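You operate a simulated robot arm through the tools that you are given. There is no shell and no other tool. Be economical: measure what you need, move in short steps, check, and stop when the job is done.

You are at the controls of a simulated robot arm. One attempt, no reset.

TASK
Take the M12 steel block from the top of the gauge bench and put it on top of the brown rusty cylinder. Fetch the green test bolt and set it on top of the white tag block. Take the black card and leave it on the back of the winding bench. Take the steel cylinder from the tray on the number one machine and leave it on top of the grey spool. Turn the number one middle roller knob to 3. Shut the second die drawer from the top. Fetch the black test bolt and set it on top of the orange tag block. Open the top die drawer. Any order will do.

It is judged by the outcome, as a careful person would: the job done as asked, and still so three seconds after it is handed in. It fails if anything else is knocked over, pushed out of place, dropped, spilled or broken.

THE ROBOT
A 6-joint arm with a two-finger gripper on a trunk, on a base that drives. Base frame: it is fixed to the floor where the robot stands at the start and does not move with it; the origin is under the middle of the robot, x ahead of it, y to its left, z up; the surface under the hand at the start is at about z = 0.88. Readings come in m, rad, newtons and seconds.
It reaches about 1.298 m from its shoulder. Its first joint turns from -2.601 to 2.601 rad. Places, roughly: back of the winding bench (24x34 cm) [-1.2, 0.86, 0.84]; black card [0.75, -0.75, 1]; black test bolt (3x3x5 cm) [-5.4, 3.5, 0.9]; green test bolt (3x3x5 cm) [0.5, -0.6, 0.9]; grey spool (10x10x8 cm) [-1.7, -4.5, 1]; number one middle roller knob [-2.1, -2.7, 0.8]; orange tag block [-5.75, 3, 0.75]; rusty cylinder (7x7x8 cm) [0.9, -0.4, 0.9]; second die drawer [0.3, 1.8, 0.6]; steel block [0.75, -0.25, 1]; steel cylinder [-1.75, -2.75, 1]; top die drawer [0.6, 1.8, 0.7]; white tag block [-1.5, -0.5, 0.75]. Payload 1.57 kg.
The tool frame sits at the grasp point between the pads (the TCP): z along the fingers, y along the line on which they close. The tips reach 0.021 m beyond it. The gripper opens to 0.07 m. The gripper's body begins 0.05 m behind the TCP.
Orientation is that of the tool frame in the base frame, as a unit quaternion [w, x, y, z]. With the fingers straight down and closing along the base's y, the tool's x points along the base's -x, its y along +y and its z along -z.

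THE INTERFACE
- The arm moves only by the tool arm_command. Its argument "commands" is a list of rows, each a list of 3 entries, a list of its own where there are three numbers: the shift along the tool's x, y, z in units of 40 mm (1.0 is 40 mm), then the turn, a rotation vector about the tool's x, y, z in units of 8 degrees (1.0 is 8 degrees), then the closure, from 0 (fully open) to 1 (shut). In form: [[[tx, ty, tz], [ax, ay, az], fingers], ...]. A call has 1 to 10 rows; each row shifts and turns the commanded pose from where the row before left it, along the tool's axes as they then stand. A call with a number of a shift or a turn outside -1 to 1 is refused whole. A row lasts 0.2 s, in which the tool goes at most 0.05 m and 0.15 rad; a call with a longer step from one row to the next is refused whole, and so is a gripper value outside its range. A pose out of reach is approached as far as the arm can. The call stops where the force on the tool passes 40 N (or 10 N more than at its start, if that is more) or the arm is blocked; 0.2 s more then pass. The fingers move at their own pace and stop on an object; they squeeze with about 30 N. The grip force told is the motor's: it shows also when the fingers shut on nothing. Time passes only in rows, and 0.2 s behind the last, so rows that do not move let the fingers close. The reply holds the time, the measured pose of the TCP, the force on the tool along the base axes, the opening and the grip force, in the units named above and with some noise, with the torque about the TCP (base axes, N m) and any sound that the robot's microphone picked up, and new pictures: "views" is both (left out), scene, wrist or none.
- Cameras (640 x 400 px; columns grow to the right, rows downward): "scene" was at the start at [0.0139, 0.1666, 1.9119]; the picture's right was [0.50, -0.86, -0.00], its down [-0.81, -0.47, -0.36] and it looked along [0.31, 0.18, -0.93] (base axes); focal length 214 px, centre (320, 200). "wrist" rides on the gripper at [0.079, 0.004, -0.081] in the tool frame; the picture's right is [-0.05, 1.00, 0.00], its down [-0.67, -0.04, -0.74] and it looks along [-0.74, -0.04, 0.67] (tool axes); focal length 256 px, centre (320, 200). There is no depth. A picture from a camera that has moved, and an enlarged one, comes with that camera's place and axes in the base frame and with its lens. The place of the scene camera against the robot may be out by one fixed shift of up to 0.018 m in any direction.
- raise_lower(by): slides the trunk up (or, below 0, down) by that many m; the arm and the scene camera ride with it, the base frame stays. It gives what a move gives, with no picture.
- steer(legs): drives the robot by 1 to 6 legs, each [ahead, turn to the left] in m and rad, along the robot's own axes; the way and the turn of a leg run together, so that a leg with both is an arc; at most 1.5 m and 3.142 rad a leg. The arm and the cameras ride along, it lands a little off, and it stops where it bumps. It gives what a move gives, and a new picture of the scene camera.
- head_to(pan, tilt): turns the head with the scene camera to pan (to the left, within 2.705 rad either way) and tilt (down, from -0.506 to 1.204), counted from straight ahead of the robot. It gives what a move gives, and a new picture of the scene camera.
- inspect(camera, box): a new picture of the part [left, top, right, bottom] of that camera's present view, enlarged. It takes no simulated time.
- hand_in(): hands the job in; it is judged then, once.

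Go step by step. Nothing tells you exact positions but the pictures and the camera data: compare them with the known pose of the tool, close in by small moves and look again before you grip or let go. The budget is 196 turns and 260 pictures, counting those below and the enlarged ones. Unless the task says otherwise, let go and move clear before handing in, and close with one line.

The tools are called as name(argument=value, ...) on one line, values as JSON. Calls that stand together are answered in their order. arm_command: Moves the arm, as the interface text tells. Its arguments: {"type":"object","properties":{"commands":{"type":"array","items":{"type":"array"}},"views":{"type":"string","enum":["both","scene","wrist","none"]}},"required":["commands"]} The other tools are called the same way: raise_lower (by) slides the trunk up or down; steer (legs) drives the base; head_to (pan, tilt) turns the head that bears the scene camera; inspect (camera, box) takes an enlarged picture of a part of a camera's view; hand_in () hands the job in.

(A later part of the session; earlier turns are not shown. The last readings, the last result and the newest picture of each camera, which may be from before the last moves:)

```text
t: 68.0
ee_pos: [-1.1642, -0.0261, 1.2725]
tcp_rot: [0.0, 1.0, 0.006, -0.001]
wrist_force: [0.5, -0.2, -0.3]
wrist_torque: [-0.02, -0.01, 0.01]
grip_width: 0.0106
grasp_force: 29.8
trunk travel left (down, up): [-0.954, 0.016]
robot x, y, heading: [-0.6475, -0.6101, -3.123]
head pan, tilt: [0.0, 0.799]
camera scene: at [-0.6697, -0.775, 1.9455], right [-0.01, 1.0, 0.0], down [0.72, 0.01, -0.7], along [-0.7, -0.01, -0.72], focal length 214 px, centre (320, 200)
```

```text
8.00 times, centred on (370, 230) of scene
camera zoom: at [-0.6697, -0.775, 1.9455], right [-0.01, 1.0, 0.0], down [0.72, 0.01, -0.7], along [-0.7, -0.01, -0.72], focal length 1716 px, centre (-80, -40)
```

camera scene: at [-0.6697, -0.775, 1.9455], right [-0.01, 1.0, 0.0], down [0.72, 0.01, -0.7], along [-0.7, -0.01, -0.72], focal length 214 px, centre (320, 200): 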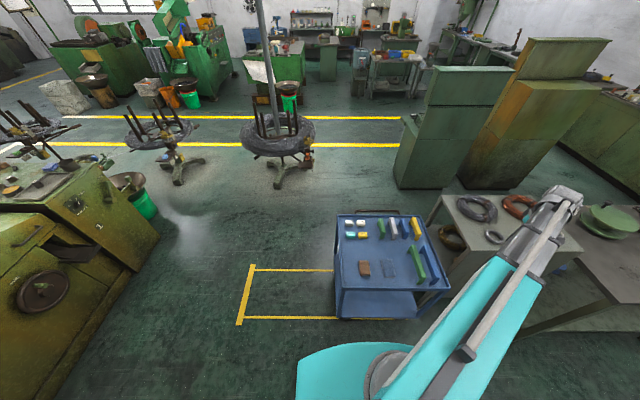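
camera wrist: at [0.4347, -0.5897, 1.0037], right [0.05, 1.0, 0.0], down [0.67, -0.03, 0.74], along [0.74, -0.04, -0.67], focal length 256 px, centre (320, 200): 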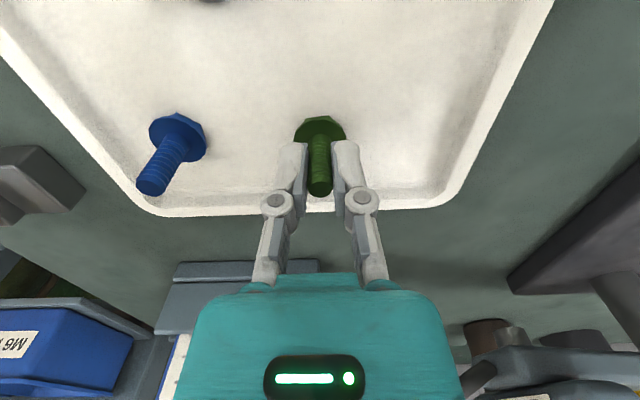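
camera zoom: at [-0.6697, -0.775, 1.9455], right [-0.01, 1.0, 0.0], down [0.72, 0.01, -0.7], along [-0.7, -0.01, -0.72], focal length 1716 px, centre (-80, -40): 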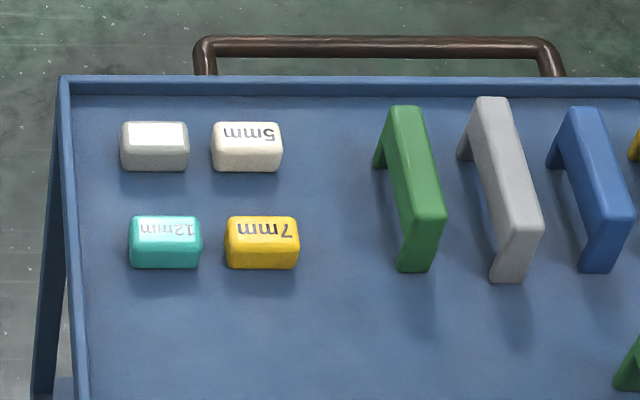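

arm_command(commands=[[[-0.65, 1, 0], [0, 0, 0], 1], [[-0.65, 1, 0], [0, 0, 0], 1], [[-0.65, 1, 0], [0, 0, 0], 1], [[-0.65, 1, 0], [0, 0, 0], 1], [[-0.65, 1, 0], [0, 0, 0], 1], [[-0.65, 1, 0], [0, 0, 0], 1], [[-0.65, 1, 0], [0, 0, 0], 1], [[-0.65, 1, 0], [0, 0, 0], 1], [[-0.65, 1, 0], [0, 0, 0], 1], [[-0.65, 1, 0], [0, 0, 0], 1]], views="none")

arm_command(commands=[[[-0.8, 0.8, 0], [0, 0, 0], 1], [[-0.7, 0.7, 0], [0, 0, 0], 1]])

```text
t: 70.2
ee_pos: [-1.4224, -0.4283, 1.273]
tcp_rot: [-0.001, 1.0, 0.005, 0.001]
wrist_force: [-0.6, 0.4, -0.3]
wrist_torque: [0.03, -0.01, 0.0]
grip_width: 0.0108
grasp_force: 30.2
trunk travel left (down, up): [-0.954, 0.016]
robot x, y, heading: [-0.6453, -0.6069, -3.128]
head pan, tilt: [0.0, 0.799]
```

```text
t: 70.8
ee_pos: [-1.4812, -0.4871, 1.2732]
tcp_rot: [0.0, 1.0, 0.005, 0.0]
wrist_force: [0.1, -0.4, -0.9]
wrist_torque: [0.01, 0.01, 0.04]
grip_width: 0.011
grasp_force: 29.8
trunk travel left (down, up): [-0.954, 0.016]
robot x, y, heading: [-0.6483, -0.6095, -3.127]
head pan, tilt: [0.0, 0.799]
camera scene: at [-0.6699, -0.7751, 1.9455], right [-0.01, 1.0, 0.0], down [0.72, 0.01, -0.7], along [-0.7, -0.01, -0.72], focal length 214 px, centre (320, 200)
camera wrist: at [-1.4018, -0.4902, 1.3535], right [-0.04, -1.0, 0.0], down [-0.67, 0.03, 0.74], along [-0.74, 0.03, -0.67], focal length 256 px, centre (320, 200)
```

scene: 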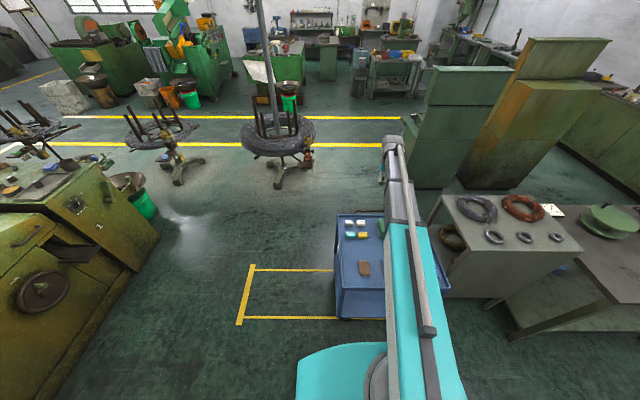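
wrist: 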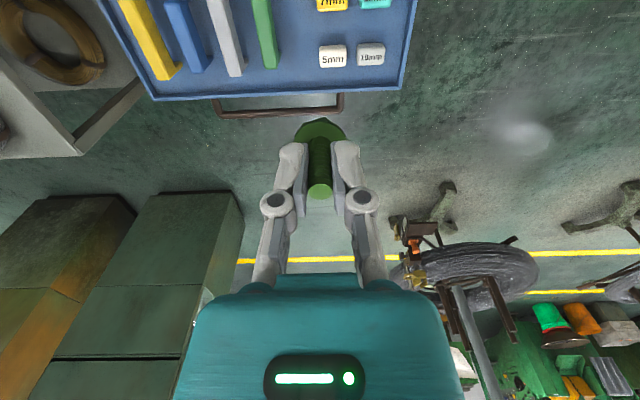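

raise_lower(by=-0.33)

arm_command(commands=[[[-1, 0.3, 0], [0, 0, 0], 1], [[-1, 0.25, 0], [0, 0, 0], 1]])

```text
t: 74.0
ee_pos: [-1.4797, -0.4876, 0.942]
tcp_rot: [0.001, 1.0, 0.005, 0.0]
wrist_force: [-1.1, -0.5, 0.6]
wrist_torque: [0.01, 0.0, 0.02]
grip_width: 0.0106
grasp_force: 29.4
trunk travel left (down, up): [-0.624, 0.346]
robot x, y, heading: [-0.65, -0.6103, -3.125]
head pan, tilt: [0.0, 0.799]
```

```text
t: 74.6
ee_pos: [-1.561, -0.5107, 0.9426]
tcp_rot: [0.0, 1.0, 0.006, 0.0]
wrist_force: [-0.4, -0.4, -0.9]
wrist_torque: [0.05, 0.01, 0.01]
grip_width: 0.0105
grasp_force: 30.2
trunk travel left (down, up): [-0.624, 0.346]
robot x, y, heading: [-0.646, -0.6086, -3.13]
head pan, tilt: [0.0, 0.799]
camera scene: at [-0.6699, -0.7745, 1.6155], right [-0.01, 1.0, 0.0], down [0.72, 0.01, -0.7], along [-0.7, -0.01, -0.72], focal length 214 px, centre (320, 200)
camera wrist: at [-1.4822, -0.5135, 1.0233], right [-0.04, -1.0, 0.0], down [-0.67, 0.03, 0.74], along [-0.74, 0.03, -0.67], focal length 256 px, centre (320, 200)
```

scene: 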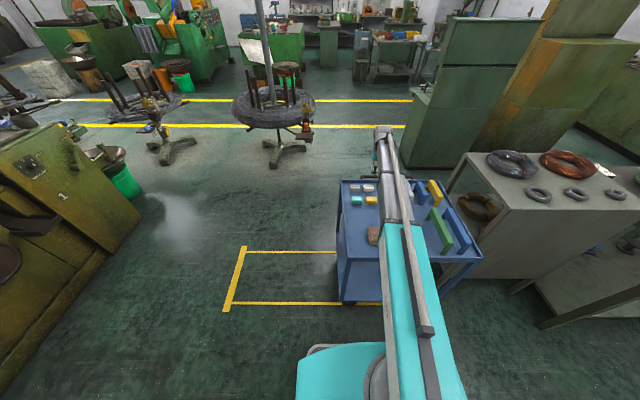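
wrist: 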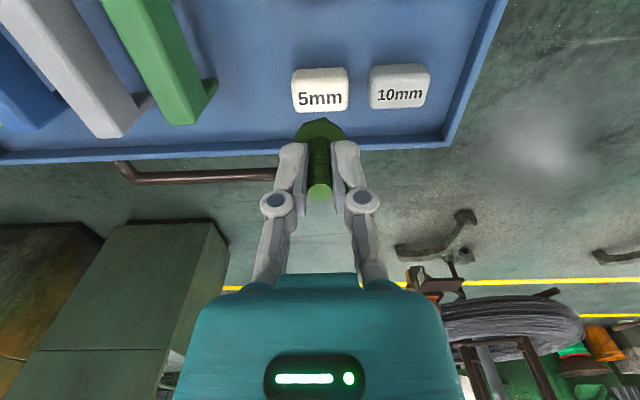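

arm_command(commands=[[[-1, 0, 0], [0, 0, 0], 1]], views="none")

raise_lower(by=-0.07)

inspect(camera="wrist", box=[0, 0, 640, 400])

inspect(camera="scene", box=[320, 90, 480, 190])

```text
t: 75.0
ee_pos: [-1.6009, -0.5112, 0.9427]
tcp_rot: [0.0, 1.0, 0.005, 0.0]
wrist_force: [0.6, -0.1, -0.4]
wrist_torque: [-0.01, 0.01, 0.0]
grip_width: 0.0108
grasp_force: 30.0
trunk travel left (down, up): [-0.624, 0.346]
robot x, y, heading: [-0.6456, -0.6105, -3.127]
head pan, tilt: [0.0, 0.799]
```

```text
t: 76.1
ee_pos: [-1.6003, -0.5106, 0.8728]
tcp_rot: [0.001, 1.0, 0.005, 0.0]
wrist_force: [-0.1, 0.5, -0.7]
wrist_torque: [-0.01, -0.04, 0.01]
grip_width: 0.0107
grasp_force: 29.6
trunk travel left (down, up): [-0.554, 0.416]
robot x, y, heading: [-0.6447, -0.6086, -3.126]
head pan, tilt: [0.0, 0.799]
```

```text
1.00 times, centred on (320, 200) of wrist (not enlarged: the box is as wide or as high as the picture)
camera zoom: at [-1.5206, -0.5129, 0.9536], right [-0.04, -1.0, 0.0], down [-0.67, 0.03, 0.74], along [-0.74, 0.03, -0.67], focal length 256 px, centre (320, 200)
```

zoom: 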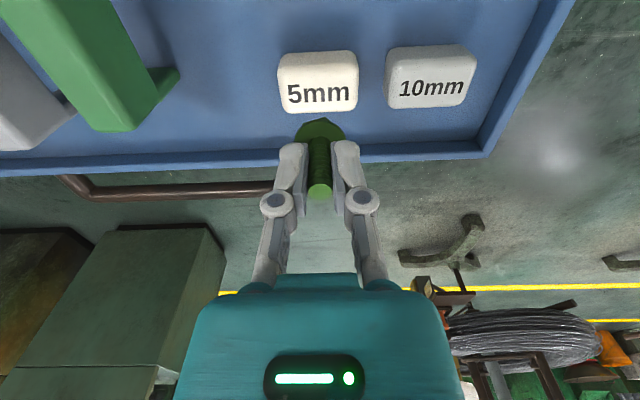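

```text
4.00 times, centred on (400, 140) of scene
camera zoom: at [-0.6694, -0.7745, 1.5456], right [-0.01, 1.0, 0.0], down [0.72, 0.01, -0.7], along [-0.7, -0.01, -0.72], focal length 858 px, centre (0, 440)
```

zoom: 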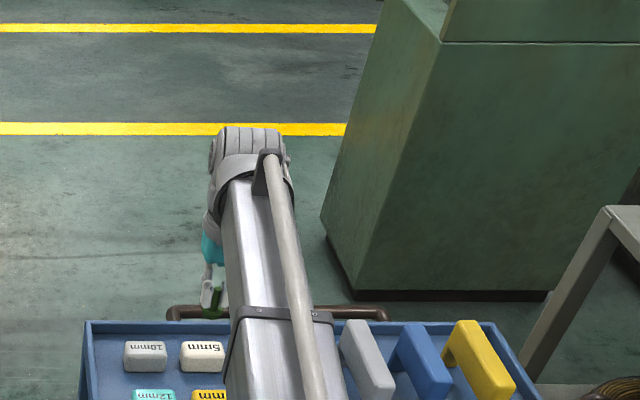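

arm_command(commands=[[[-0.15, -0.05, 0], [0, 0, 0], 1]], views="none")

raise_lower(by=-0.05)

inspect(camera="wrist", box=[160, 0, 480, 200])

```text
t: 76.5
ee_pos: [-1.6072, -0.5087, 0.8732]
tcp_rot: [0.0, 1.0, 0.005, 0.0]
wrist_force: [0.2, -0.1, 0.1]
wrist_torque: [0.0, -0.01, 0.0]
grip_width: 0.0106
grasp_force: 30.1
trunk travel left (down, up): [-0.554, 0.416]
robot x, y, heading: [-0.6455, -0.6106, -3.125]
head pan, tilt: [0.0, 0.799]
```

```text
t: 77.4
ee_pos: [-1.6061, -0.5077, 0.8222]
tcp_rot: [0.0, 1.0, 0.006, 0.0]
wrist_force: [0.1, -0.9, -1.0]
wrist_torque: [-0.04, -0.01, 0.0]
grip_width: 0.0105
grasp_force: 29.9
trunk travel left (down, up): [-0.504, 0.466]
robot x, y, heading: [-0.6479, -0.6073, -3.125]
head pan, tilt: [0.0, 0.799]
```

```text
2.00 times, centred on (320, 100) of wrist
camera zoom: at [-1.527, -0.511, 0.9035], right [-0.04, -1.0, 0.0], down [-0.67, 0.03, 0.74], along [-0.74, 0.03, -0.67], focal length 512 px, centre (320, 400)
```

zoom: 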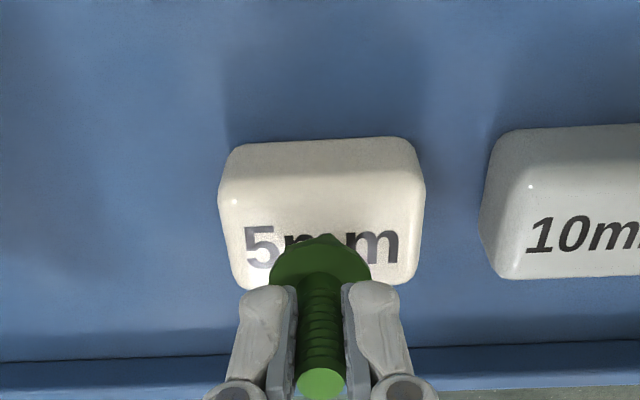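

raise_lower(by=-0.012)

raise_lower(by=-0.003)

inspect(camera="wrist", box=[160, 0, 480, 200])

```text
t: 78.0
ee_pos: [-1.6061, -0.5077, 0.8132]
tcp_rot: [0.0, 1.0, 0.005, -0.001]
wrist_force: [-4.8, 0.3, 19.2]
wrist_torque: [0.01, 0.27, -0.04]
grip_width: 0.0105
grasp_force: 30.3
trunk travel left (down, up): [-0.492, 0.478]
robot x, y, heading: [-0.6493, -0.6086, -3.126]
head pan, tilt: [0.0, 0.799]
```

```text
t: 78.5
ee_pos: [-1.6046, -0.5091, 0.81]
tcp_rot: [0.0, 1.0, 0.005, -0.001]
wrist_force: [-2.7, 0.7, 23.1]
wrist_torque: [-0.05, 0.11, 0.03]
grip_width: 0.0108
grasp_force: 30.0
trunk travel left (down, up): [-0.489, 0.481]
robot x, y, heading: [-0.6474, -0.6078, -3.126]
head pan, tilt: [0.0, 0.799]
```

```text
2.00 times, centred on (320, 100) of wrist
camera zoom: at [-1.5253, -0.5111, 0.8904], right [-0.04, -1.0, 0.0], down [-0.67, 0.03, 0.75], along [-0.75, 0.03, -0.67], focal length 512 px, centre (320, 400)
```

zoom: 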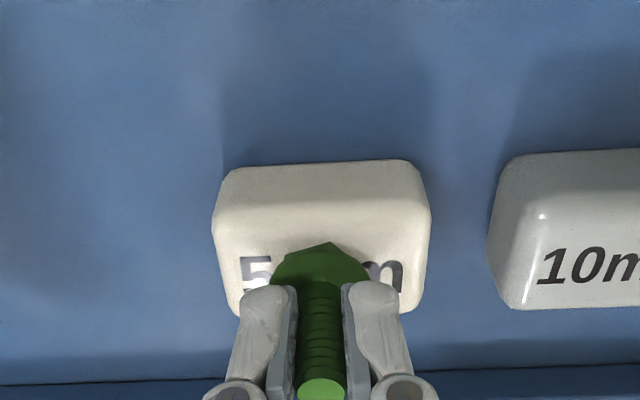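

raise_lower(by=0.002)

arm_command(commands=[[[0, 0, 0], [0, 0, 0], 0.7], [[0, 0, 0], [0, 0, 0], 0.4], [[0, 0, 0], [0, 0, 0], 0.4]], views="wrist")

```text
t: 79.0
ee_pos: [-1.6052, -0.5087, 0.8101]
tcp_rot: [0.0, 1.0, 0.006, -0.001]
wrist_force: [2.2, 0.0, 4.9]
wrist_torque: [0.01, -0.1, 0.01]
grip_width: 0.0106
grasp_force: 29.9
trunk travel left (down, up): [-0.491, 0.479]
robot x, y, heading: [-0.6452, -0.6082, -3.131]
head pan, tilt: [0.0, 0.799]
```

```text
t: 79.8
ee_pos: [-1.6074, -0.5077, 0.8082]
tcp_rot: [0.0, 1.0, 0.005, 0.0]
wrist_force: [-0.4, -0.5, 0.2]
wrist_torque: [0.0, -0.01, 0.02]
grip_width: 0.0419
grasp_force: 0.1
trunk travel left (down, up): [-0.491, 0.479]
robot x, y, heading: [-0.6461, -0.6102, -3.128]
head pan, tilt: [0.0, 0.799]
camera wrist: at [-1.527, -0.511, 0.8905], right [-0.04, -1.0, 0.0], down [-0.67, 0.03, 0.74], along [-0.74, 0.03, -0.67], focal length 256 px, centre (320, 200)
```

wrist: 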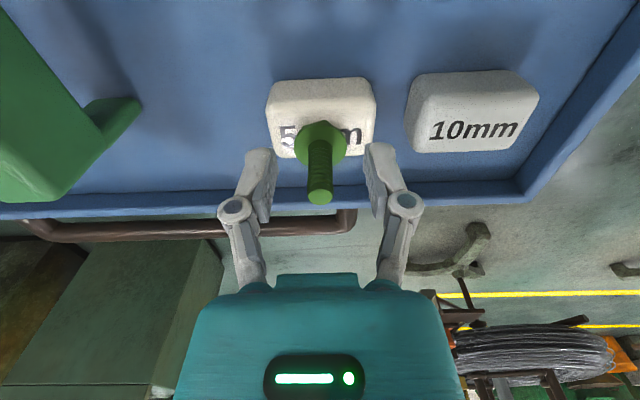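

raise_lower(by=0.47)

arm_command(commands=[[[1, 0, 0], [0, 0, 0], 0.4], [[1, 0, 0], [0, 0, 0], 0.4], [[1, 0, 0], [0, 0, 0], 0.4], [[1, 0, 0], [0, 0, 0], 0.4], [[1, 0, 0], [0, 0, 0], 0.4], [[1, 0, 0], [0, 0, 0], 0.4], [[1, 0, 0], [0, 0, 0], 0]], views="wrist")

head_to(pan=1.0, tilt=0.5)

```text
refused: 0.47 is not a number from -0.4 to 0.4
```

```text
t: 81.4
ee_pos: [-1.3259, -0.5058, 0.8093]
tcp_rot: [0.0, 1.0, 0.005, 0.001]
wrist_force: [-0.9, -0.3, -0.9]
wrist_torque: [0.02, -0.02, 0.01]
grip_width: 0.0691
grasp_force: 0.1
trunk travel left (down, up): [-0.491, 0.479]
robot x, y, heading: [-0.644, -0.6077, -3.127]
head pan, tilt: [0.0, 0.799]
camera wrist: at [-1.2458, -0.5081, 0.8906], right [-0.04, -1.0, 0.0], down [-0.67, 0.03, 0.74], along [-0.74, 0.03, -0.67], focal length 256 px, centre (320, 200)
```

wrist: 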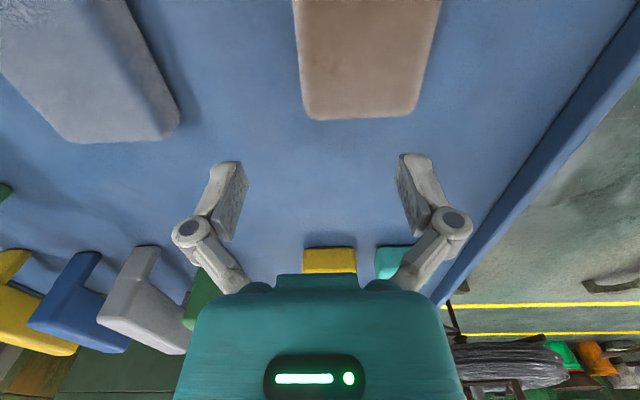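

```text
t: 82.7
ee_pos: [-1.3255, -0.506, 0.8095]
tcp_rot: [0.0, 1.0, 0.004, 0.0]
wrist_force: [-0.2, 0.3, -0.1]
wrist_torque: [-0.03, 0.01, -0.02]
grip_width: 0.07
grasp_force: 0.0
trunk travel left (down, up): [-0.491, 0.479]
robot x, y, heading: [-0.6455, -0.608, -3.127]
head pan, tilt: [1.0, 0.499]
camera scene: at [-0.6368, -0.8506, 1.5085], right [-0.85, 0.53, 0.0], down [0.25, 0.41, -0.88], along [-0.46, -0.74, -0.48], focal length 214 px, centre (320, 200)
```

scene: 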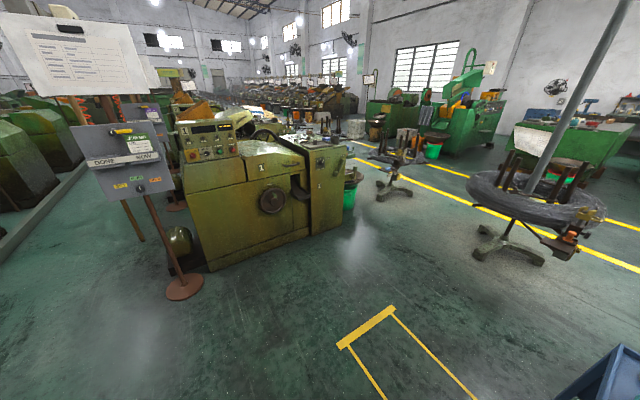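

raise_lower(by=0.4)

head_to(pan=0, tilt=0.8)

inspect(camera="scene", box=[320, 190, 420, 253])

```text
t: 86.5
ee_pos: [-1.3267, -0.5058, 1.2092]
tcp_rot: [-0.001, 1.0, 0.005, 0.001]
wrist_force: [0.8, 0.0, -0.3]
wrist_torque: [0.0, 0.01, 0.04]
grip_width: 0.0699
grasp_force: 0.1
trunk travel left (down, up): [-0.891, 0.079]
robot x, y, heading: [-0.6485, -0.6065, -3.126]
head pan, tilt: [1.0, 0.499]
```

```text
t: 87.8
ee_pos: [-1.3257, -0.5053, 1.2102]
tcp_rot: [0.0, 1.0, 0.005, 0.001]
wrist_force: [0.4, -0.3, 0.2]
wrist_torque: [0.01, 0.0, -0.01]
grip_width: 0.0699
grasp_force: 0.1
trunk travel left (down, up): [-0.891, 0.079]
robot x, y, heading: [-0.6465, -0.6107, -3.128]
head pan, tilt: [0.0, 0.799]
camera scene: at [-0.6694, -0.7746, 1.8826], right [-0.01, 1.0, 0.0], down [0.72, 0.01, -0.7], along [-0.7, -0.01, -0.72], focal length 214 px, centre (320, 200)
```

scene: 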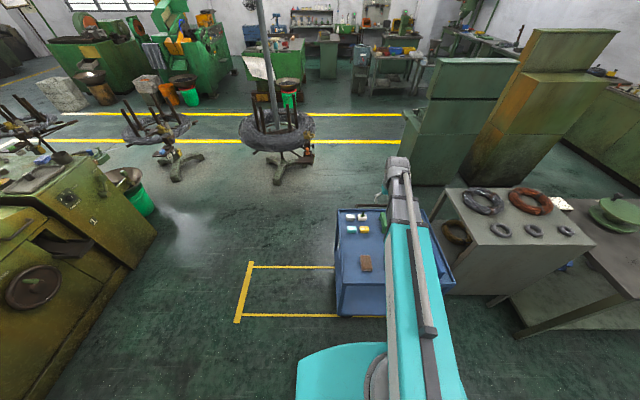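

```text
6.35 times, centred on (370, 222) of scene
camera zoom: at [-0.6694, -0.7746, 1.8826], right [-0.01, 1.0, 0.0], down [0.72, 0.01, -0.7], along [-0.7, -0.01, -0.72], focal length 1362 px, centre (2, 64)
```

zoom: 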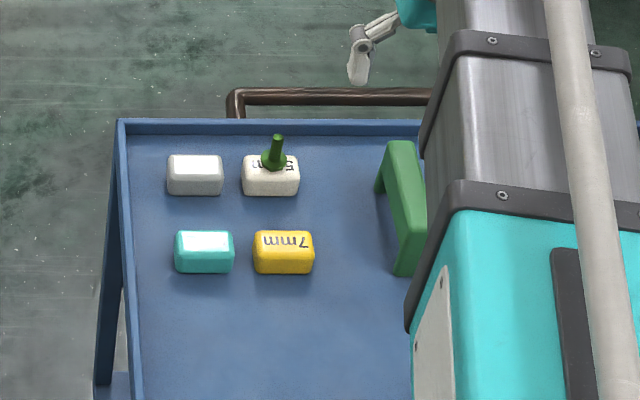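

steer(legs=[[0, 1.05], [0.95, 0]])

head_to(pan=0, tilt=0.5)

inspect(camera="scene", box=[160, 60, 480, 260])

```text
t: 97.8
ee_pos: [-1.5438, -1.982, 1.2091]
tcp_rot: [0.0, 0.864, 0.504, 0.0]
wrist_force: [-0.4, -0.3, 0.5]
wrist_torque: [0.01, -0.01, -0.03]
grip_width: 0.0699
grasp_force: 0.0
trunk travel left (down, up): [-0.891, 0.079]
robot x, y, heading: [-1.1121, -1.4462, -2.089]
head pan, tilt: [0.0, 0.799]
camera scene: at [-0.971, -1.5579, 1.8826], right [-0.87, 0.5, 0.0], down [0.36, 0.62, -0.7], along [-0.35, -0.61, -0.72], focal length 214 px, centre (320, 200)
```

scene: 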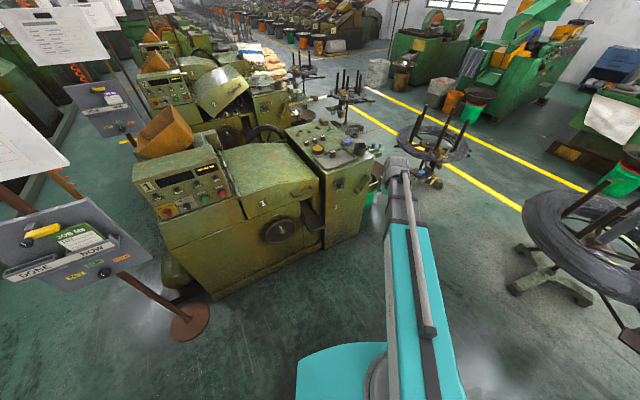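

```text
t: 98.6
ee_pos: [-1.5429, -1.9818, 1.209]
tcp_rot: [0.0, 0.864, 0.503, 0.0]
wrist_force: [0.1, -0.1, 0.2]
wrist_torque: [0.01, -0.06, 0.03]
grip_width: 0.0698
grasp_force: 0.0
trunk travel left (down, up): [-0.891, 0.079]
robot x, y, heading: [-1.1103, -1.4426, -2.087]
head pan, tilt: [0.0, 0.499]
camera scene: at [-0.9758, -1.5664, 1.9085], right [-0.87, 0.5, 0.0], down [0.24, 0.42, -0.88], along [-0.44, -0.76, -0.48], focal length 214 px, centre (320, 200)
```

scene: 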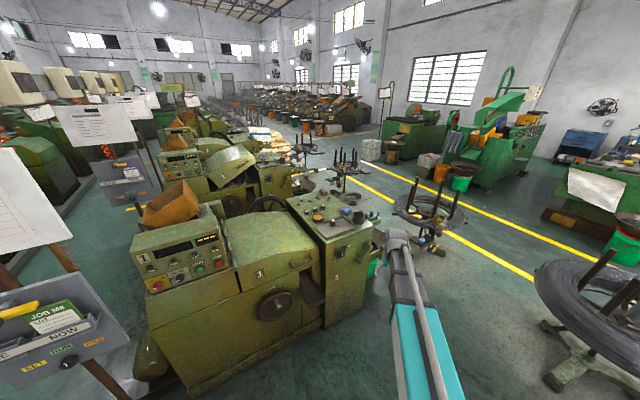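

```text
2.00 times, centred on (320, 160) of scene
camera zoom: at [-0.9758, -1.5664, 1.9085], right [-0.87, 0.5, 0.0], down [0.24, 0.42, -0.88], along [-0.44, -0.76, -0.48], focal length 429 px, centre (320, 280)
```

zoom: 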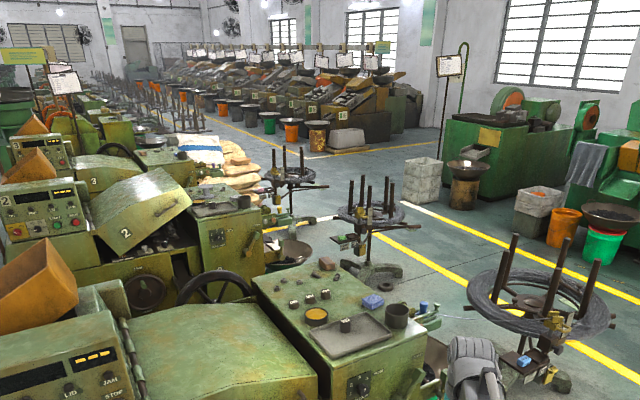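

inspect(camera="scene", box=[270, 180, 390, 255])

inspect(camera="wrist", box=[0, 0, 640, 400])

```text
5.33 times, centred on (330, 218) of scene
camera zoom: at [-0.9758, -1.5664, 1.9085], right [-0.87, 0.5, 0.0], down [0.24, 0.42, -0.88], along [-0.44, -0.76, -0.48], focal length 1144 px, centre (267, 107)
```

zoom: 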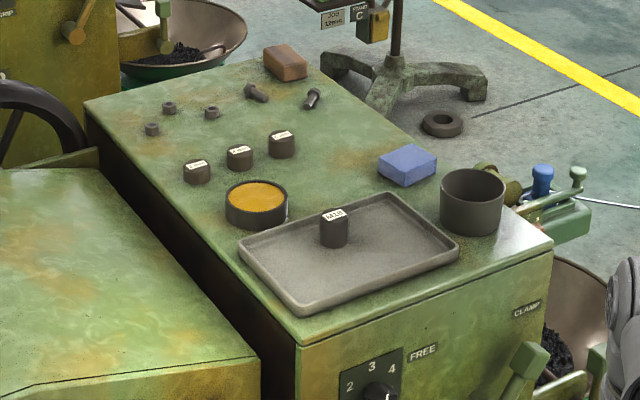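

```text
1.00 times, centred on (320, 200) of wrist (not enlarged: the box is as wide or as high as the picture)
camera zoom: at [-1.5004, -1.9143, 1.2906], right [0.84, -0.54, 0.0], down [-0.36, -0.56, 0.74], along [-0.4, -0.63, -0.67], focal length 256 px, centre (320, 200)
```

zoom: 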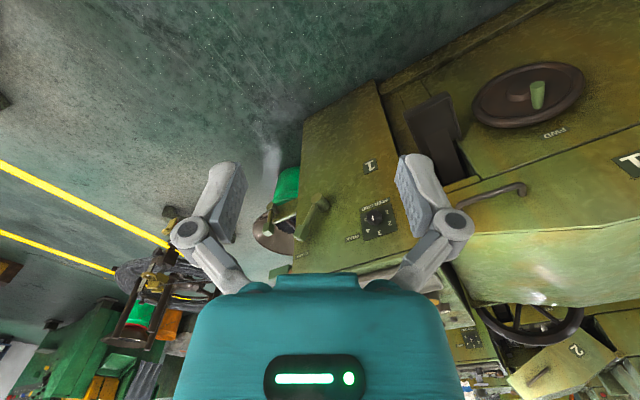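

inspect(camera="wrist", box=[310, 150, 450, 238])

steer(legs=[[0, -0.495], [0.57, 0], [0, 1.01]])

head_to(pan=0, tilt=0.9)

inspect(camera="wrist", box=[0, 0, 640, 400])

```text
4.55 times, centred on (380, 194) of wrist
camera zoom: at [-1.5004, -1.9143, 1.2906], right [0.84, -0.54, 0.0], down [-0.36, -0.56, 0.74], along [-0.4, -0.63, -0.67], focal length 1164 px, centre (47, 227)
```

zoom: 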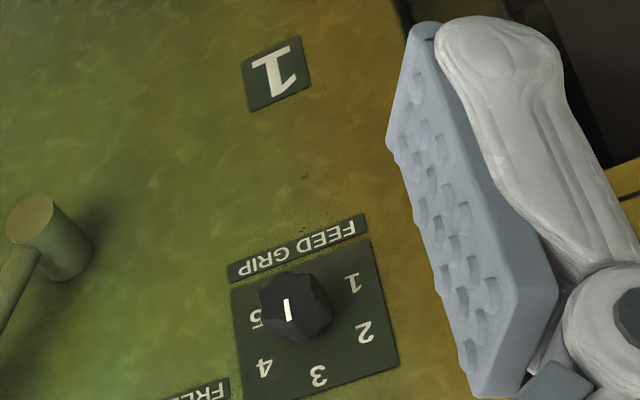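

```text
t: 108.3
ee_pos: [-1.7084, -2.4204, 1.2091]
tcp_rot: [0.0, 0.71, 0.704, 0.0]
wrist_force: [-0.5, 0.2, 0.1]
wrist_torque: [-0.04, 0.03, 0.01]
grip_width: 0.07
grasp_force: 0.0
trunk travel left (down, up): [-0.891, 0.079]
robot x, y, heading: [-1.6203, -1.7417, -1.591]
head pan, tilt: [0.0, 0.499]
camera scene: at [-1.439, -1.7874, 1.9085], right [-1.0, 0.02, 0.0], down [0.01, 0.48, -0.88], along [-0.02, -0.88, -0.48], focal length 214 px, centre (320, 200)
```

scene: 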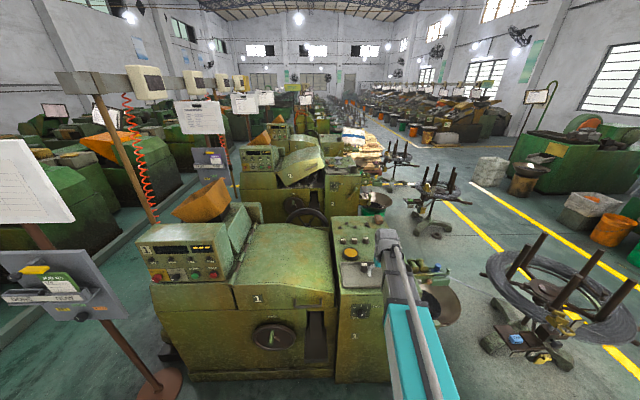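

```text
t: 109.1
ee_pos: [-1.7091, -2.4202, 1.2102]
tcp_rot: [0.0, 0.711, 0.703, 0.0]
wrist_force: [1.3, -0.4, 0.3]
wrist_torque: [0.04, 0.01, 0.0]
grip_width: 0.0701
grasp_force: 0.1
trunk travel left (down, up): [-0.891, 0.079]
robot x, y, heading: [-1.6218, -1.7424, -1.591]
head pan, tilt: [0.0, 0.901]
camera scene: at [-1.4381, -1.7721, 1.8746], right [-1.0, 0.02, 0.0], down [0.02, 0.78, -0.62], along [-0.01, -0.62, -0.78], focal length 214 px, centre (320, 200)
```

scene: 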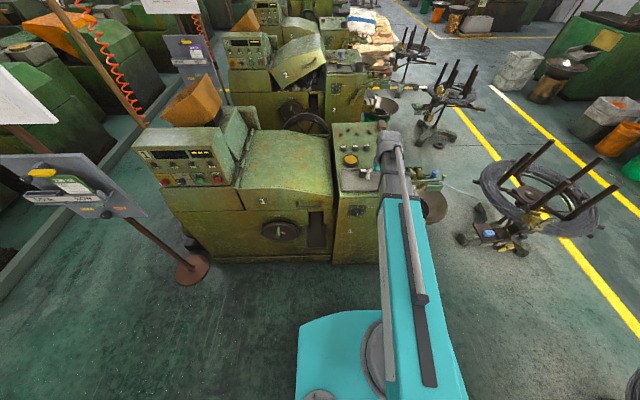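

```text
1.00 times, centred on (320, 200) of wrist (not enlarged: the box is as wide or as high as the picture)
camera zoom: at [-1.7044, -2.3404, 1.2906], right [1.0, -0.06, 0.0], down [-0.04, -0.67, 0.74], along [-0.05, -0.74, -0.67], focal length 256 px, centre (320, 200)
```

zoom: 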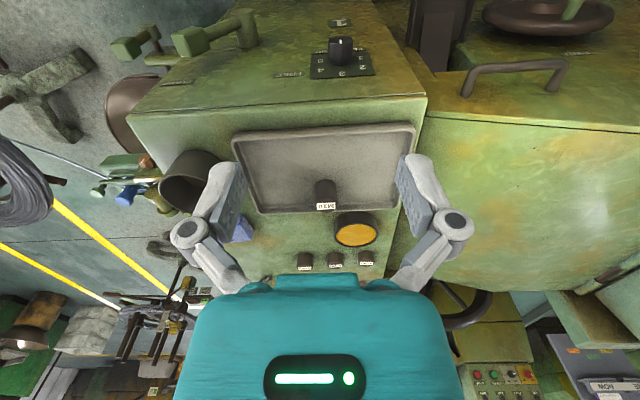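

inspect(camera="wrist", box=[60, 110, 220, 210])

inspect(camera="scene", box=[330, 130, 460, 211])

```text
4.00 times, centred on (140, 160) of wrist
camera zoom: at [-1.7044, -2.3404, 1.2906], right [1.0, -0.06, 0.0], down [-0.04, -0.67, 0.74], along [-0.05, -0.74, -0.67], focal length 1024 px, centre (1040, 360)
```

zoom: 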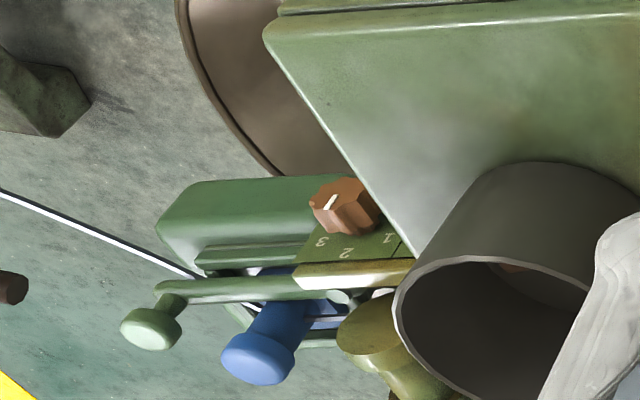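

```text
4.92 times, centred on (395, 170) of scene
camera zoom: at [-1.4381, -1.7721, 1.8746], right [-1.0, 0.02, 0.0], down [0.02, 0.78, -0.62], along [-0.01, -0.62, -0.78], focal length 1056 px, centre (-49, 345)
```

zoom: 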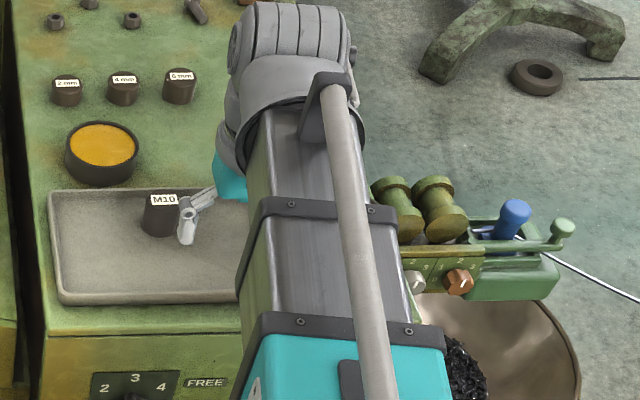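

arm_command(commands=[[[-1, 0, 0], [0, 0, 0], 0], [[-1, 0, 0], [0, 0, 0], 0], [[-1, 0, 0], [0, 0, 0], 0], [[-1, 0, 0], [0, 0, 0], 0], [[-1, 0, 0], [0, 0, 0], 0]])

```text
t: 110.3
ee_pos: [-1.7108, -2.6232, 1.2089]
tcp_rot: [-0.001, 0.711, 0.703, 0.001]
wrist_force: [0.1, -0.7, 0.3]
wrist_torque: [-0.01, -0.01, -0.02]
grip_width: 0.0699
grasp_force: 0.1
trunk travel left (down, up): [-0.891, 0.079]
robot x, y, heading: [-1.6173, -1.7425, -1.589]
head pan, tilt: [0.0, 0.901]
camera scene: at [-1.4391, -1.7731, 1.8746], right [-1.0, 0.02, 0.0], down [0.02, 0.78, -0.62], along [-0.01, -0.62, -0.78], focal length 214 px, centre (320, 200)
camera wrist: at [-1.7066, -2.5431, 1.2901], right [1.0, -0.06, 0.0], down [-0.04, -0.67, 0.74], along [-0.05, -0.74, -0.67], focal length 256 px, centre (320, 200)
```

scene: 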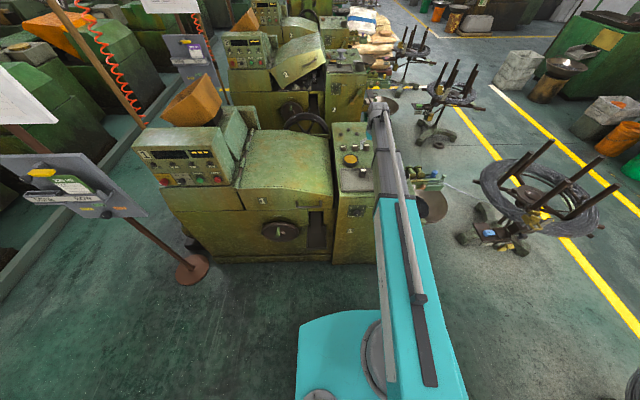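
wrist: 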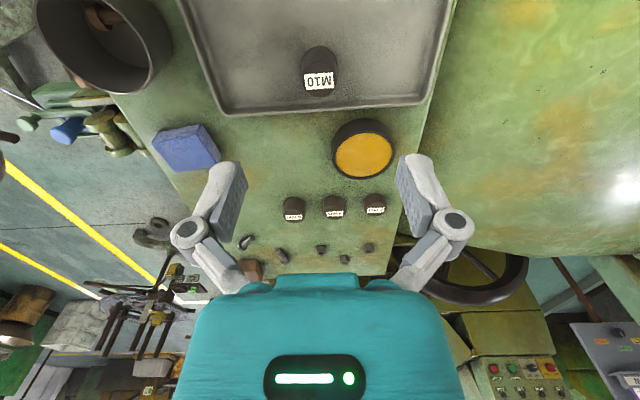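

arm_command(commands=[[[-0.92, -0.13, 0], [0, 0, 0], 0]], views="none")

raise_lower(by=-0.13)

inspect(camera="wrist", box=[0, 0, 640, 400])

```text
t: 110.7
ee_pos: [-1.7199, -2.6611, 1.2094]
tcp_rot: [-0.001, 0.711, 0.704, 0.001]
wrist_force: [-0.4, 0.1, -0.3]
wrist_torque: [0.05, 0.0, 0.03]
grip_width: 0.0699
grasp_force: 0.0
trunk travel left (down, up): [-0.891, 0.079]
robot x, y, heading: [-1.6188, -1.7431, -1.595]
head pan, tilt: [0.0, 0.901]
```

```text
t: 112.3
ee_pos: [-1.7196, -2.6575, 1.0787]
tcp_rot: [0.0, 0.711, 0.703, -0.001]
wrist_force: [0.8, 0.5, -0.2]
wrist_torque: [0.02, -0.02, -0.01]
grip_width: 0.07
grasp_force: 0.1
trunk travel left (down, up): [-0.761, 0.209]
robot x, y, heading: [-1.6202, -1.7426, -1.591]
head pan, tilt: [0.0, 0.901]
```

```text
1.00 times, centred on (320, 200) of wrist (not enlarged: the box is as wide or as high as the picture)
camera zoom: at [-1.714, -2.5781, 1.1607], right [1.0, -0.06, 0.0], down [-0.04, -0.67, 0.74], along [-0.05, -0.74, -0.67], focal length 256 px, centre (320, 200)
```

zoom: 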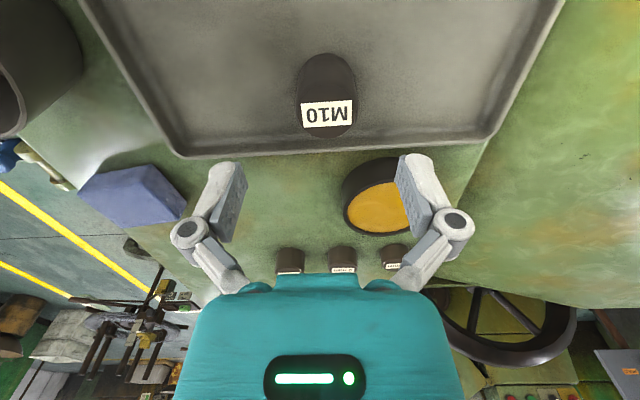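

arm_command(commands=[[[-0.05, 0.1, 0], [0, 0, 0], 0]], views="none")

raise_lower(by=-0.086)

arm_command(commands=[[[0, 0, 0], [0, 0, 0], 1], [[0, 0, 0], [0, 0, 0], 1], [[0, 0, 0], [0, 0, 0], 1], [[0, 0, 0], [0, 0, 0], 1]], views="wrist")

```text
t: 112.7
ee_pos: [-1.7138, -2.6604, 1.0782]
tcp_rot: [0.0, 0.711, 0.703, 0.0]
wrist_force: [-0.3, -0.2, 0.6]
wrist_torque: [0.02, 0.01, -0.01]
grip_width: 0.0703
grasp_force: 0.2
trunk travel left (down, up): [-0.761, 0.209]
robot x, y, heading: [-1.6241, -1.7401, -1.595]
head pan, tilt: [0.0, 0.901]
```

```text
t: 113.9
ee_pos: [-1.7154, -2.6589, 0.9944]
tcp_rot: [0.0, 0.711, 0.703, 0.0]
wrist_force: [0.2, -0.7, -0.6]
wrist_torque: [0.03, 0.01, 0.04]
grip_width: 0.07
grasp_force: 0.0
trunk travel left (down, up): [-0.675, 0.295]
robot x, y, heading: [-1.6198, -1.7414, -1.593]
head pan, tilt: [0.0, 0.901]
```

```text
t: 114.9
ee_pos: [-1.7152, -2.6595, 0.9951]
tcp_rot: [0.001, 0.711, 0.703, -0.001]
wrist_force: [0.6, -2.0, 13.0]
wrist_torque: [-0.04, -0.03, -0.08]
grip_width: 0.0395
grasp_force: 30.0
trunk travel left (down, up): [-0.675, 0.295]
robot x, y, heading: [-1.6172, -1.7408, -1.594]
head pan, tilt: [0.0, 0.901]
camera wrist: at [-1.7096, -2.5793, 1.0755], right [1.0, -0.06, 0.0], down [-0.04, -0.67, 0.75], along [-0.05, -0.74, -0.67], focal length 256 px, centre (320, 200)
```

wrist: 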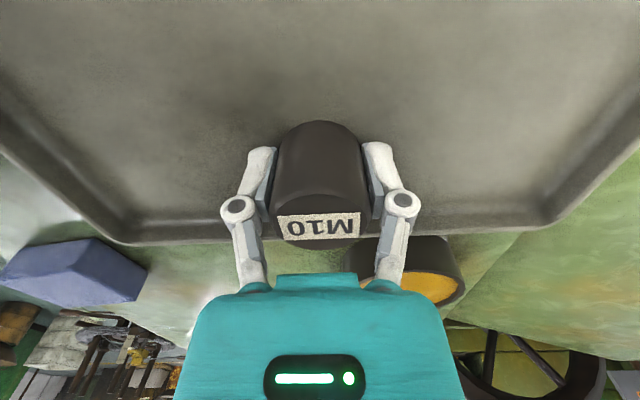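

raise_lower(by=0.28)

head_to(pan=0, tilt=0.4)

inspect(camera="scene", box=[250, 100, 490, 250])

```text
t: 117.8
ee_pos: [-1.7152, -2.6602, 1.2737]
tcp_rot: [0.0, 0.71, 0.704, 0.0]
wrist_force: [-0.5, 0.4, -4.3]
wrist_torque: [-0.01, -0.02, 0.02]
grip_width: 0.0396
grasp_force: 29.7
trunk travel left (down, up): [-0.955, 0.015]
robot x, y, heading: [-1.6162, -1.7416, -1.599]
head pan, tilt: [0.0, 0.901]
```

```text
t: 118.7
ee_pos: [-1.7147, -2.6612, 1.2738]
tcp_rot: [0.001, 0.711, 0.703, 0.0]
wrist_force: [0.8, 0.4, -3.7]
wrist_torque: [0.0, 0.0, -0.01]
grip_width: 0.0393
grasp_force: 30.0
trunk travel left (down, up): [-0.955, 0.015]
robot x, y, heading: [-1.6155, -1.7448, -1.591]
head pan, tilt: [0.0, 0.4]
camera scene: at [-1.4395, -1.7899, 1.9816], right [-1.0, 0.02, 0.0], down [0.01, 0.39, -0.92], along [-0.02, -0.92, -0.39], focal length 214 px, centre (320, 200)
```

scene: 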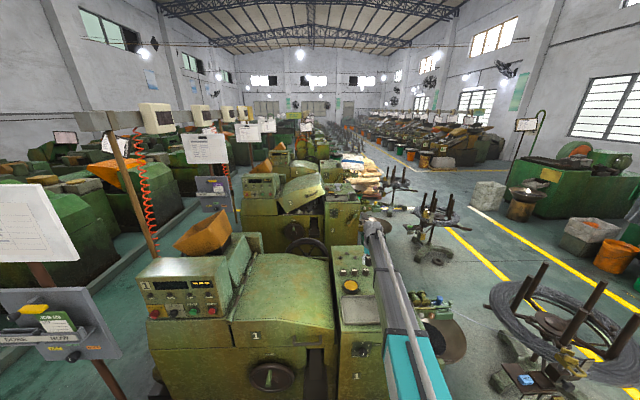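

```text
2.67 times, centred on (370, 175) of scene
camera zoom: at [-1.4395, -1.7899, 1.9816], right [-1.0, 0.02, 0.0], down [0.01, 0.39, -0.92], along [-0.02, -0.92, -0.39], focal length 572 px, centre (187, 267)
```

zoom: 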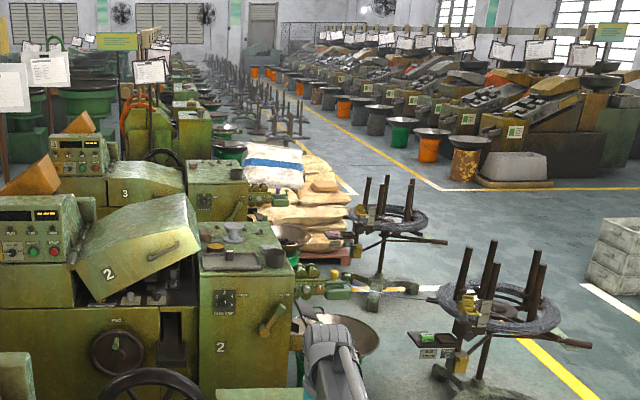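

inspect(camera="scene", box=[390, 270, 470, 320])

steer(legs=[[0, -1.57]])

head_to(pan=0.7, tilt=0.5)

```text
8.00 times, centred on (430, 295) of scene
camera zoom: at [-1.4395, -1.7899, 1.9816], right [-1.0, 0.02, 0.0], down [0.01, 0.39, -0.92], along [-0.02, -0.92, -0.39], focal length 1716 px, centre (-560, -560)
```

zoom: 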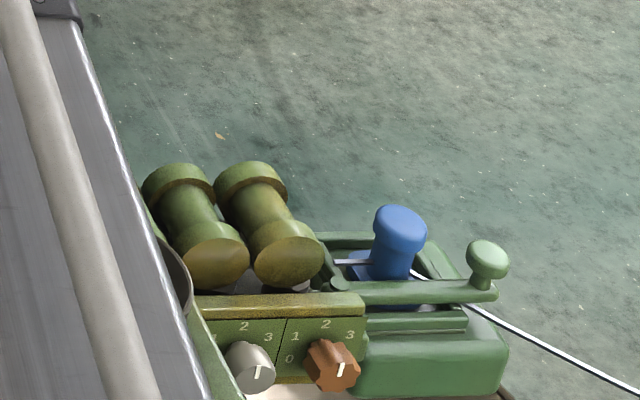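

```text
t: 124.8
ee_pos: [-2.5353, -1.6397, 1.2733]
tcp_rot: [0.0, 1.0, -0.008, 0.0]
wrist_force: [-0.9, -1.6, -4.3]
wrist_torque: [0.05, -0.02, -0.02]
grip_width: 0.0396
grasp_force: 30.2
trunk travel left (down, up): [-0.955, 0.015]
robot x, y, heading: [-1.6216, -1.8176, 3.11]
head pan, tilt: [0.0, 0.4]
camera scene: at [-1.6644, -1.9816, 1.9816], right [0.03, 1.0, 0.0], down [0.39, -0.01, -0.92], along [-0.92, 0.03, -0.39], focal length 214 px, centre (320, 200)
```

scene: 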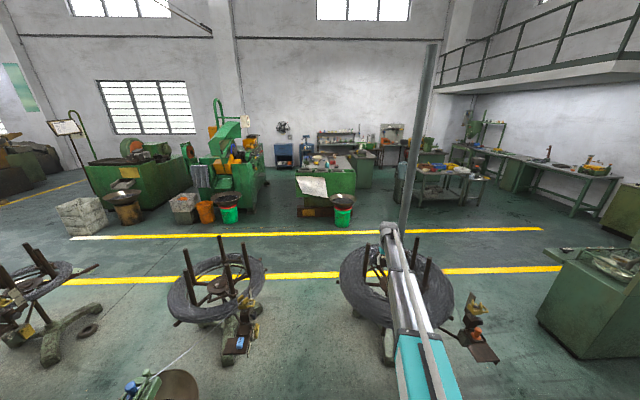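

```text
t: 125.9
ee_pos: [-2.5344, -1.6396, 1.2727]
tcp_rot: [0.0, 1.0, -0.009, -0.001]
wrist_force: [0.3, 0.4, -3.8]
wrist_torque: [0.01, -0.02, -0.03]
grip_width: 0.0396
grasp_force: 30.2
trunk travel left (down, up): [-0.955, 0.015]
robot x, y, heading: [-1.6188, -1.8197, 3.11]
head pan, tilt: [0.7, 0.499]
camera scene: at [-1.6421, -2.0418, 1.9724], right [-0.62, 0.79, 0.0], down [0.38, 0.3, -0.88], along [-0.69, -0.54, -0.48], focal length 214 px, centre (320, 200)
```

scene: 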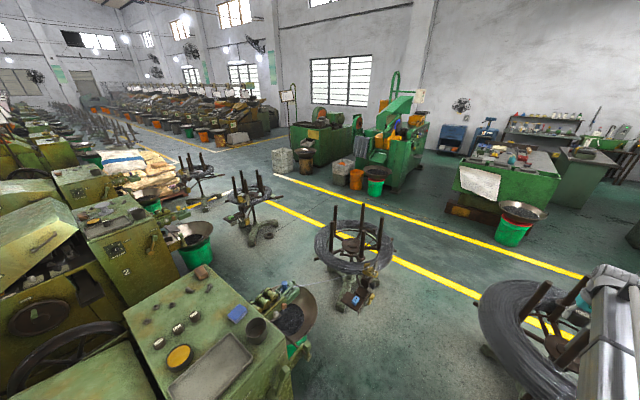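

inspect(camera="scene", box=[240, 265, 330, 321])

inspect(camera="scene", box=[120, 150, 440, 350])

```text
7.11 times, centred on (285, 293) of scene
camera zoom: at [-1.6421, -2.0418, 1.9724], right [-0.62, 0.79, 0.0], down [0.38, 0.3, -0.88], along [-0.69, -0.54, -0.48], focal length 1525 px, centre (569, -461)
```

zoom: 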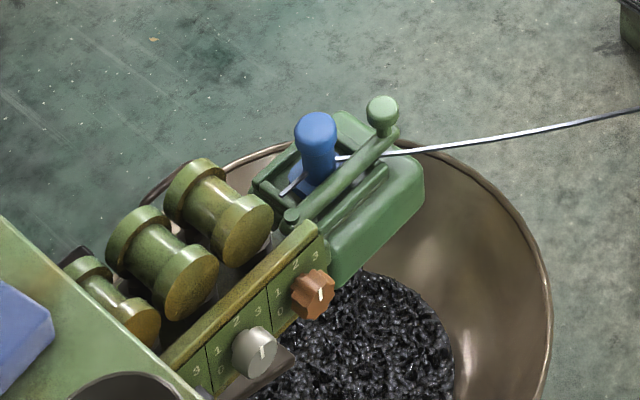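

```text
2.00 times, centred on (280, 250) of scene
camera zoom: at [-1.6421, -2.0418, 1.9724], right [-0.62, 0.79, 0.0], down [0.38, 0.3, -0.88], along [-0.69, -0.54, -0.48], focal length 429 px, centre (400, 100)
```

zoom: 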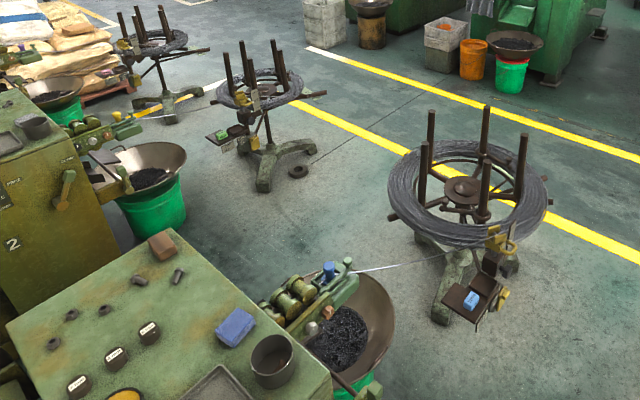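

arm_command(commands=[[[1, 0.2, 0], [0, 0, 0], 1], [[1, 0.2, 0], [0, 0, 0], 1], [[1, 0.2, 0], [0, 0, 0], 1], [[1, 0.2, 0], [0, 0, 0], 1], [[1, 0.2, 0], [0, 0, 0], 1], [[1, 0.2, 0], [0, 0, 0], 1], [[1, 0.2, 0], [0, 0, 0], 1], [[1, 0.2, 0], [0, 0, 0], 1]], views="none")

head_to(pan=0.15, tilt=0.8)

inspect(camera="wrist", box=[0, 0, 640, 400])

```text
t: 127.7
ee_pos: [-2.2144, -1.7103, 1.2742]
tcp_rot: [-0.001, 1.0, -0.008, 0.0]
wrist_force: [-0.6, 0.7, -4.2]
wrist_torque: [0.0, 0.04, 0.01]
grip_width: 0.0398
grasp_force: 29.8
trunk travel left (down, up): [-0.955, 0.015]
robot x, y, heading: [-1.623, -1.8169, 3.109]
head pan, tilt: [0.7, 0.499]
```

```text
t: 128.6
ee_pos: [-2.2158, -1.7093, 1.2738]
tcp_rot: [0.0, 1.0, -0.009, -0.001]
wrist_force: [0.1, -0.3, -4.2]
wrist_torque: [0.01, -0.02, 0.0]
grip_width: 0.0395
grasp_force: 30.2
trunk travel left (down, up): [-0.955, 0.015]
robot x, y, heading: [-1.6203, -1.8145, 3.108]
head pan, tilt: [0.15, 0.799]
camera scene: at [-1.6505, -1.9943, 1.9466], right [-0.12, 0.99, 0.0], down [0.71, 0.09, -0.7], along [-0.69, -0.08, -0.72], focal length 214 px, centre (320, 200)
```

scene: 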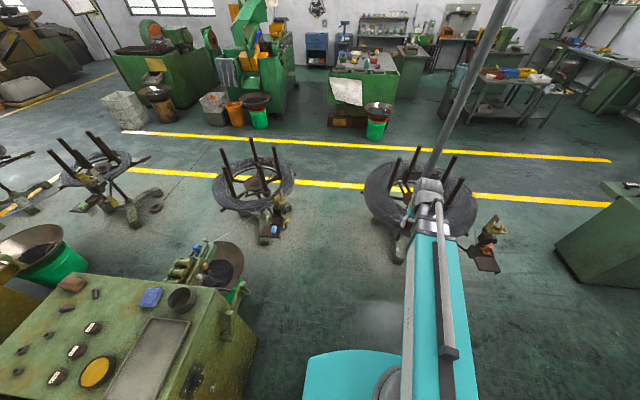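

```text
1.00 times, centred on (320, 200) of wrist (not enlarged: the box is as wide or as high as the picture)
camera zoom: at [-2.1369, -1.7147, 1.3545], right [-0.07, -1.0, 0.0], down [-0.67, 0.05, 0.74], along [-0.74, 0.05, -0.67], focal length 256 px, centre (320, 200)
```

zoom: 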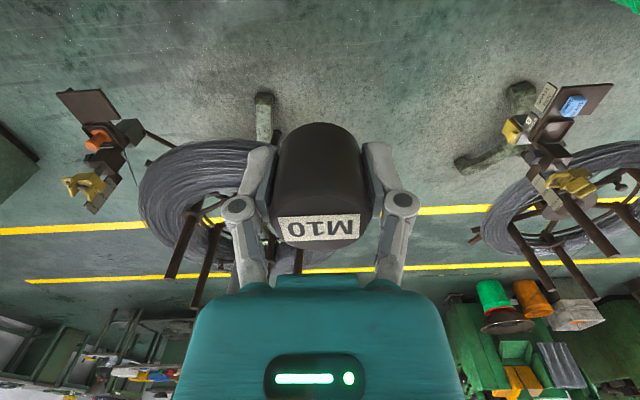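

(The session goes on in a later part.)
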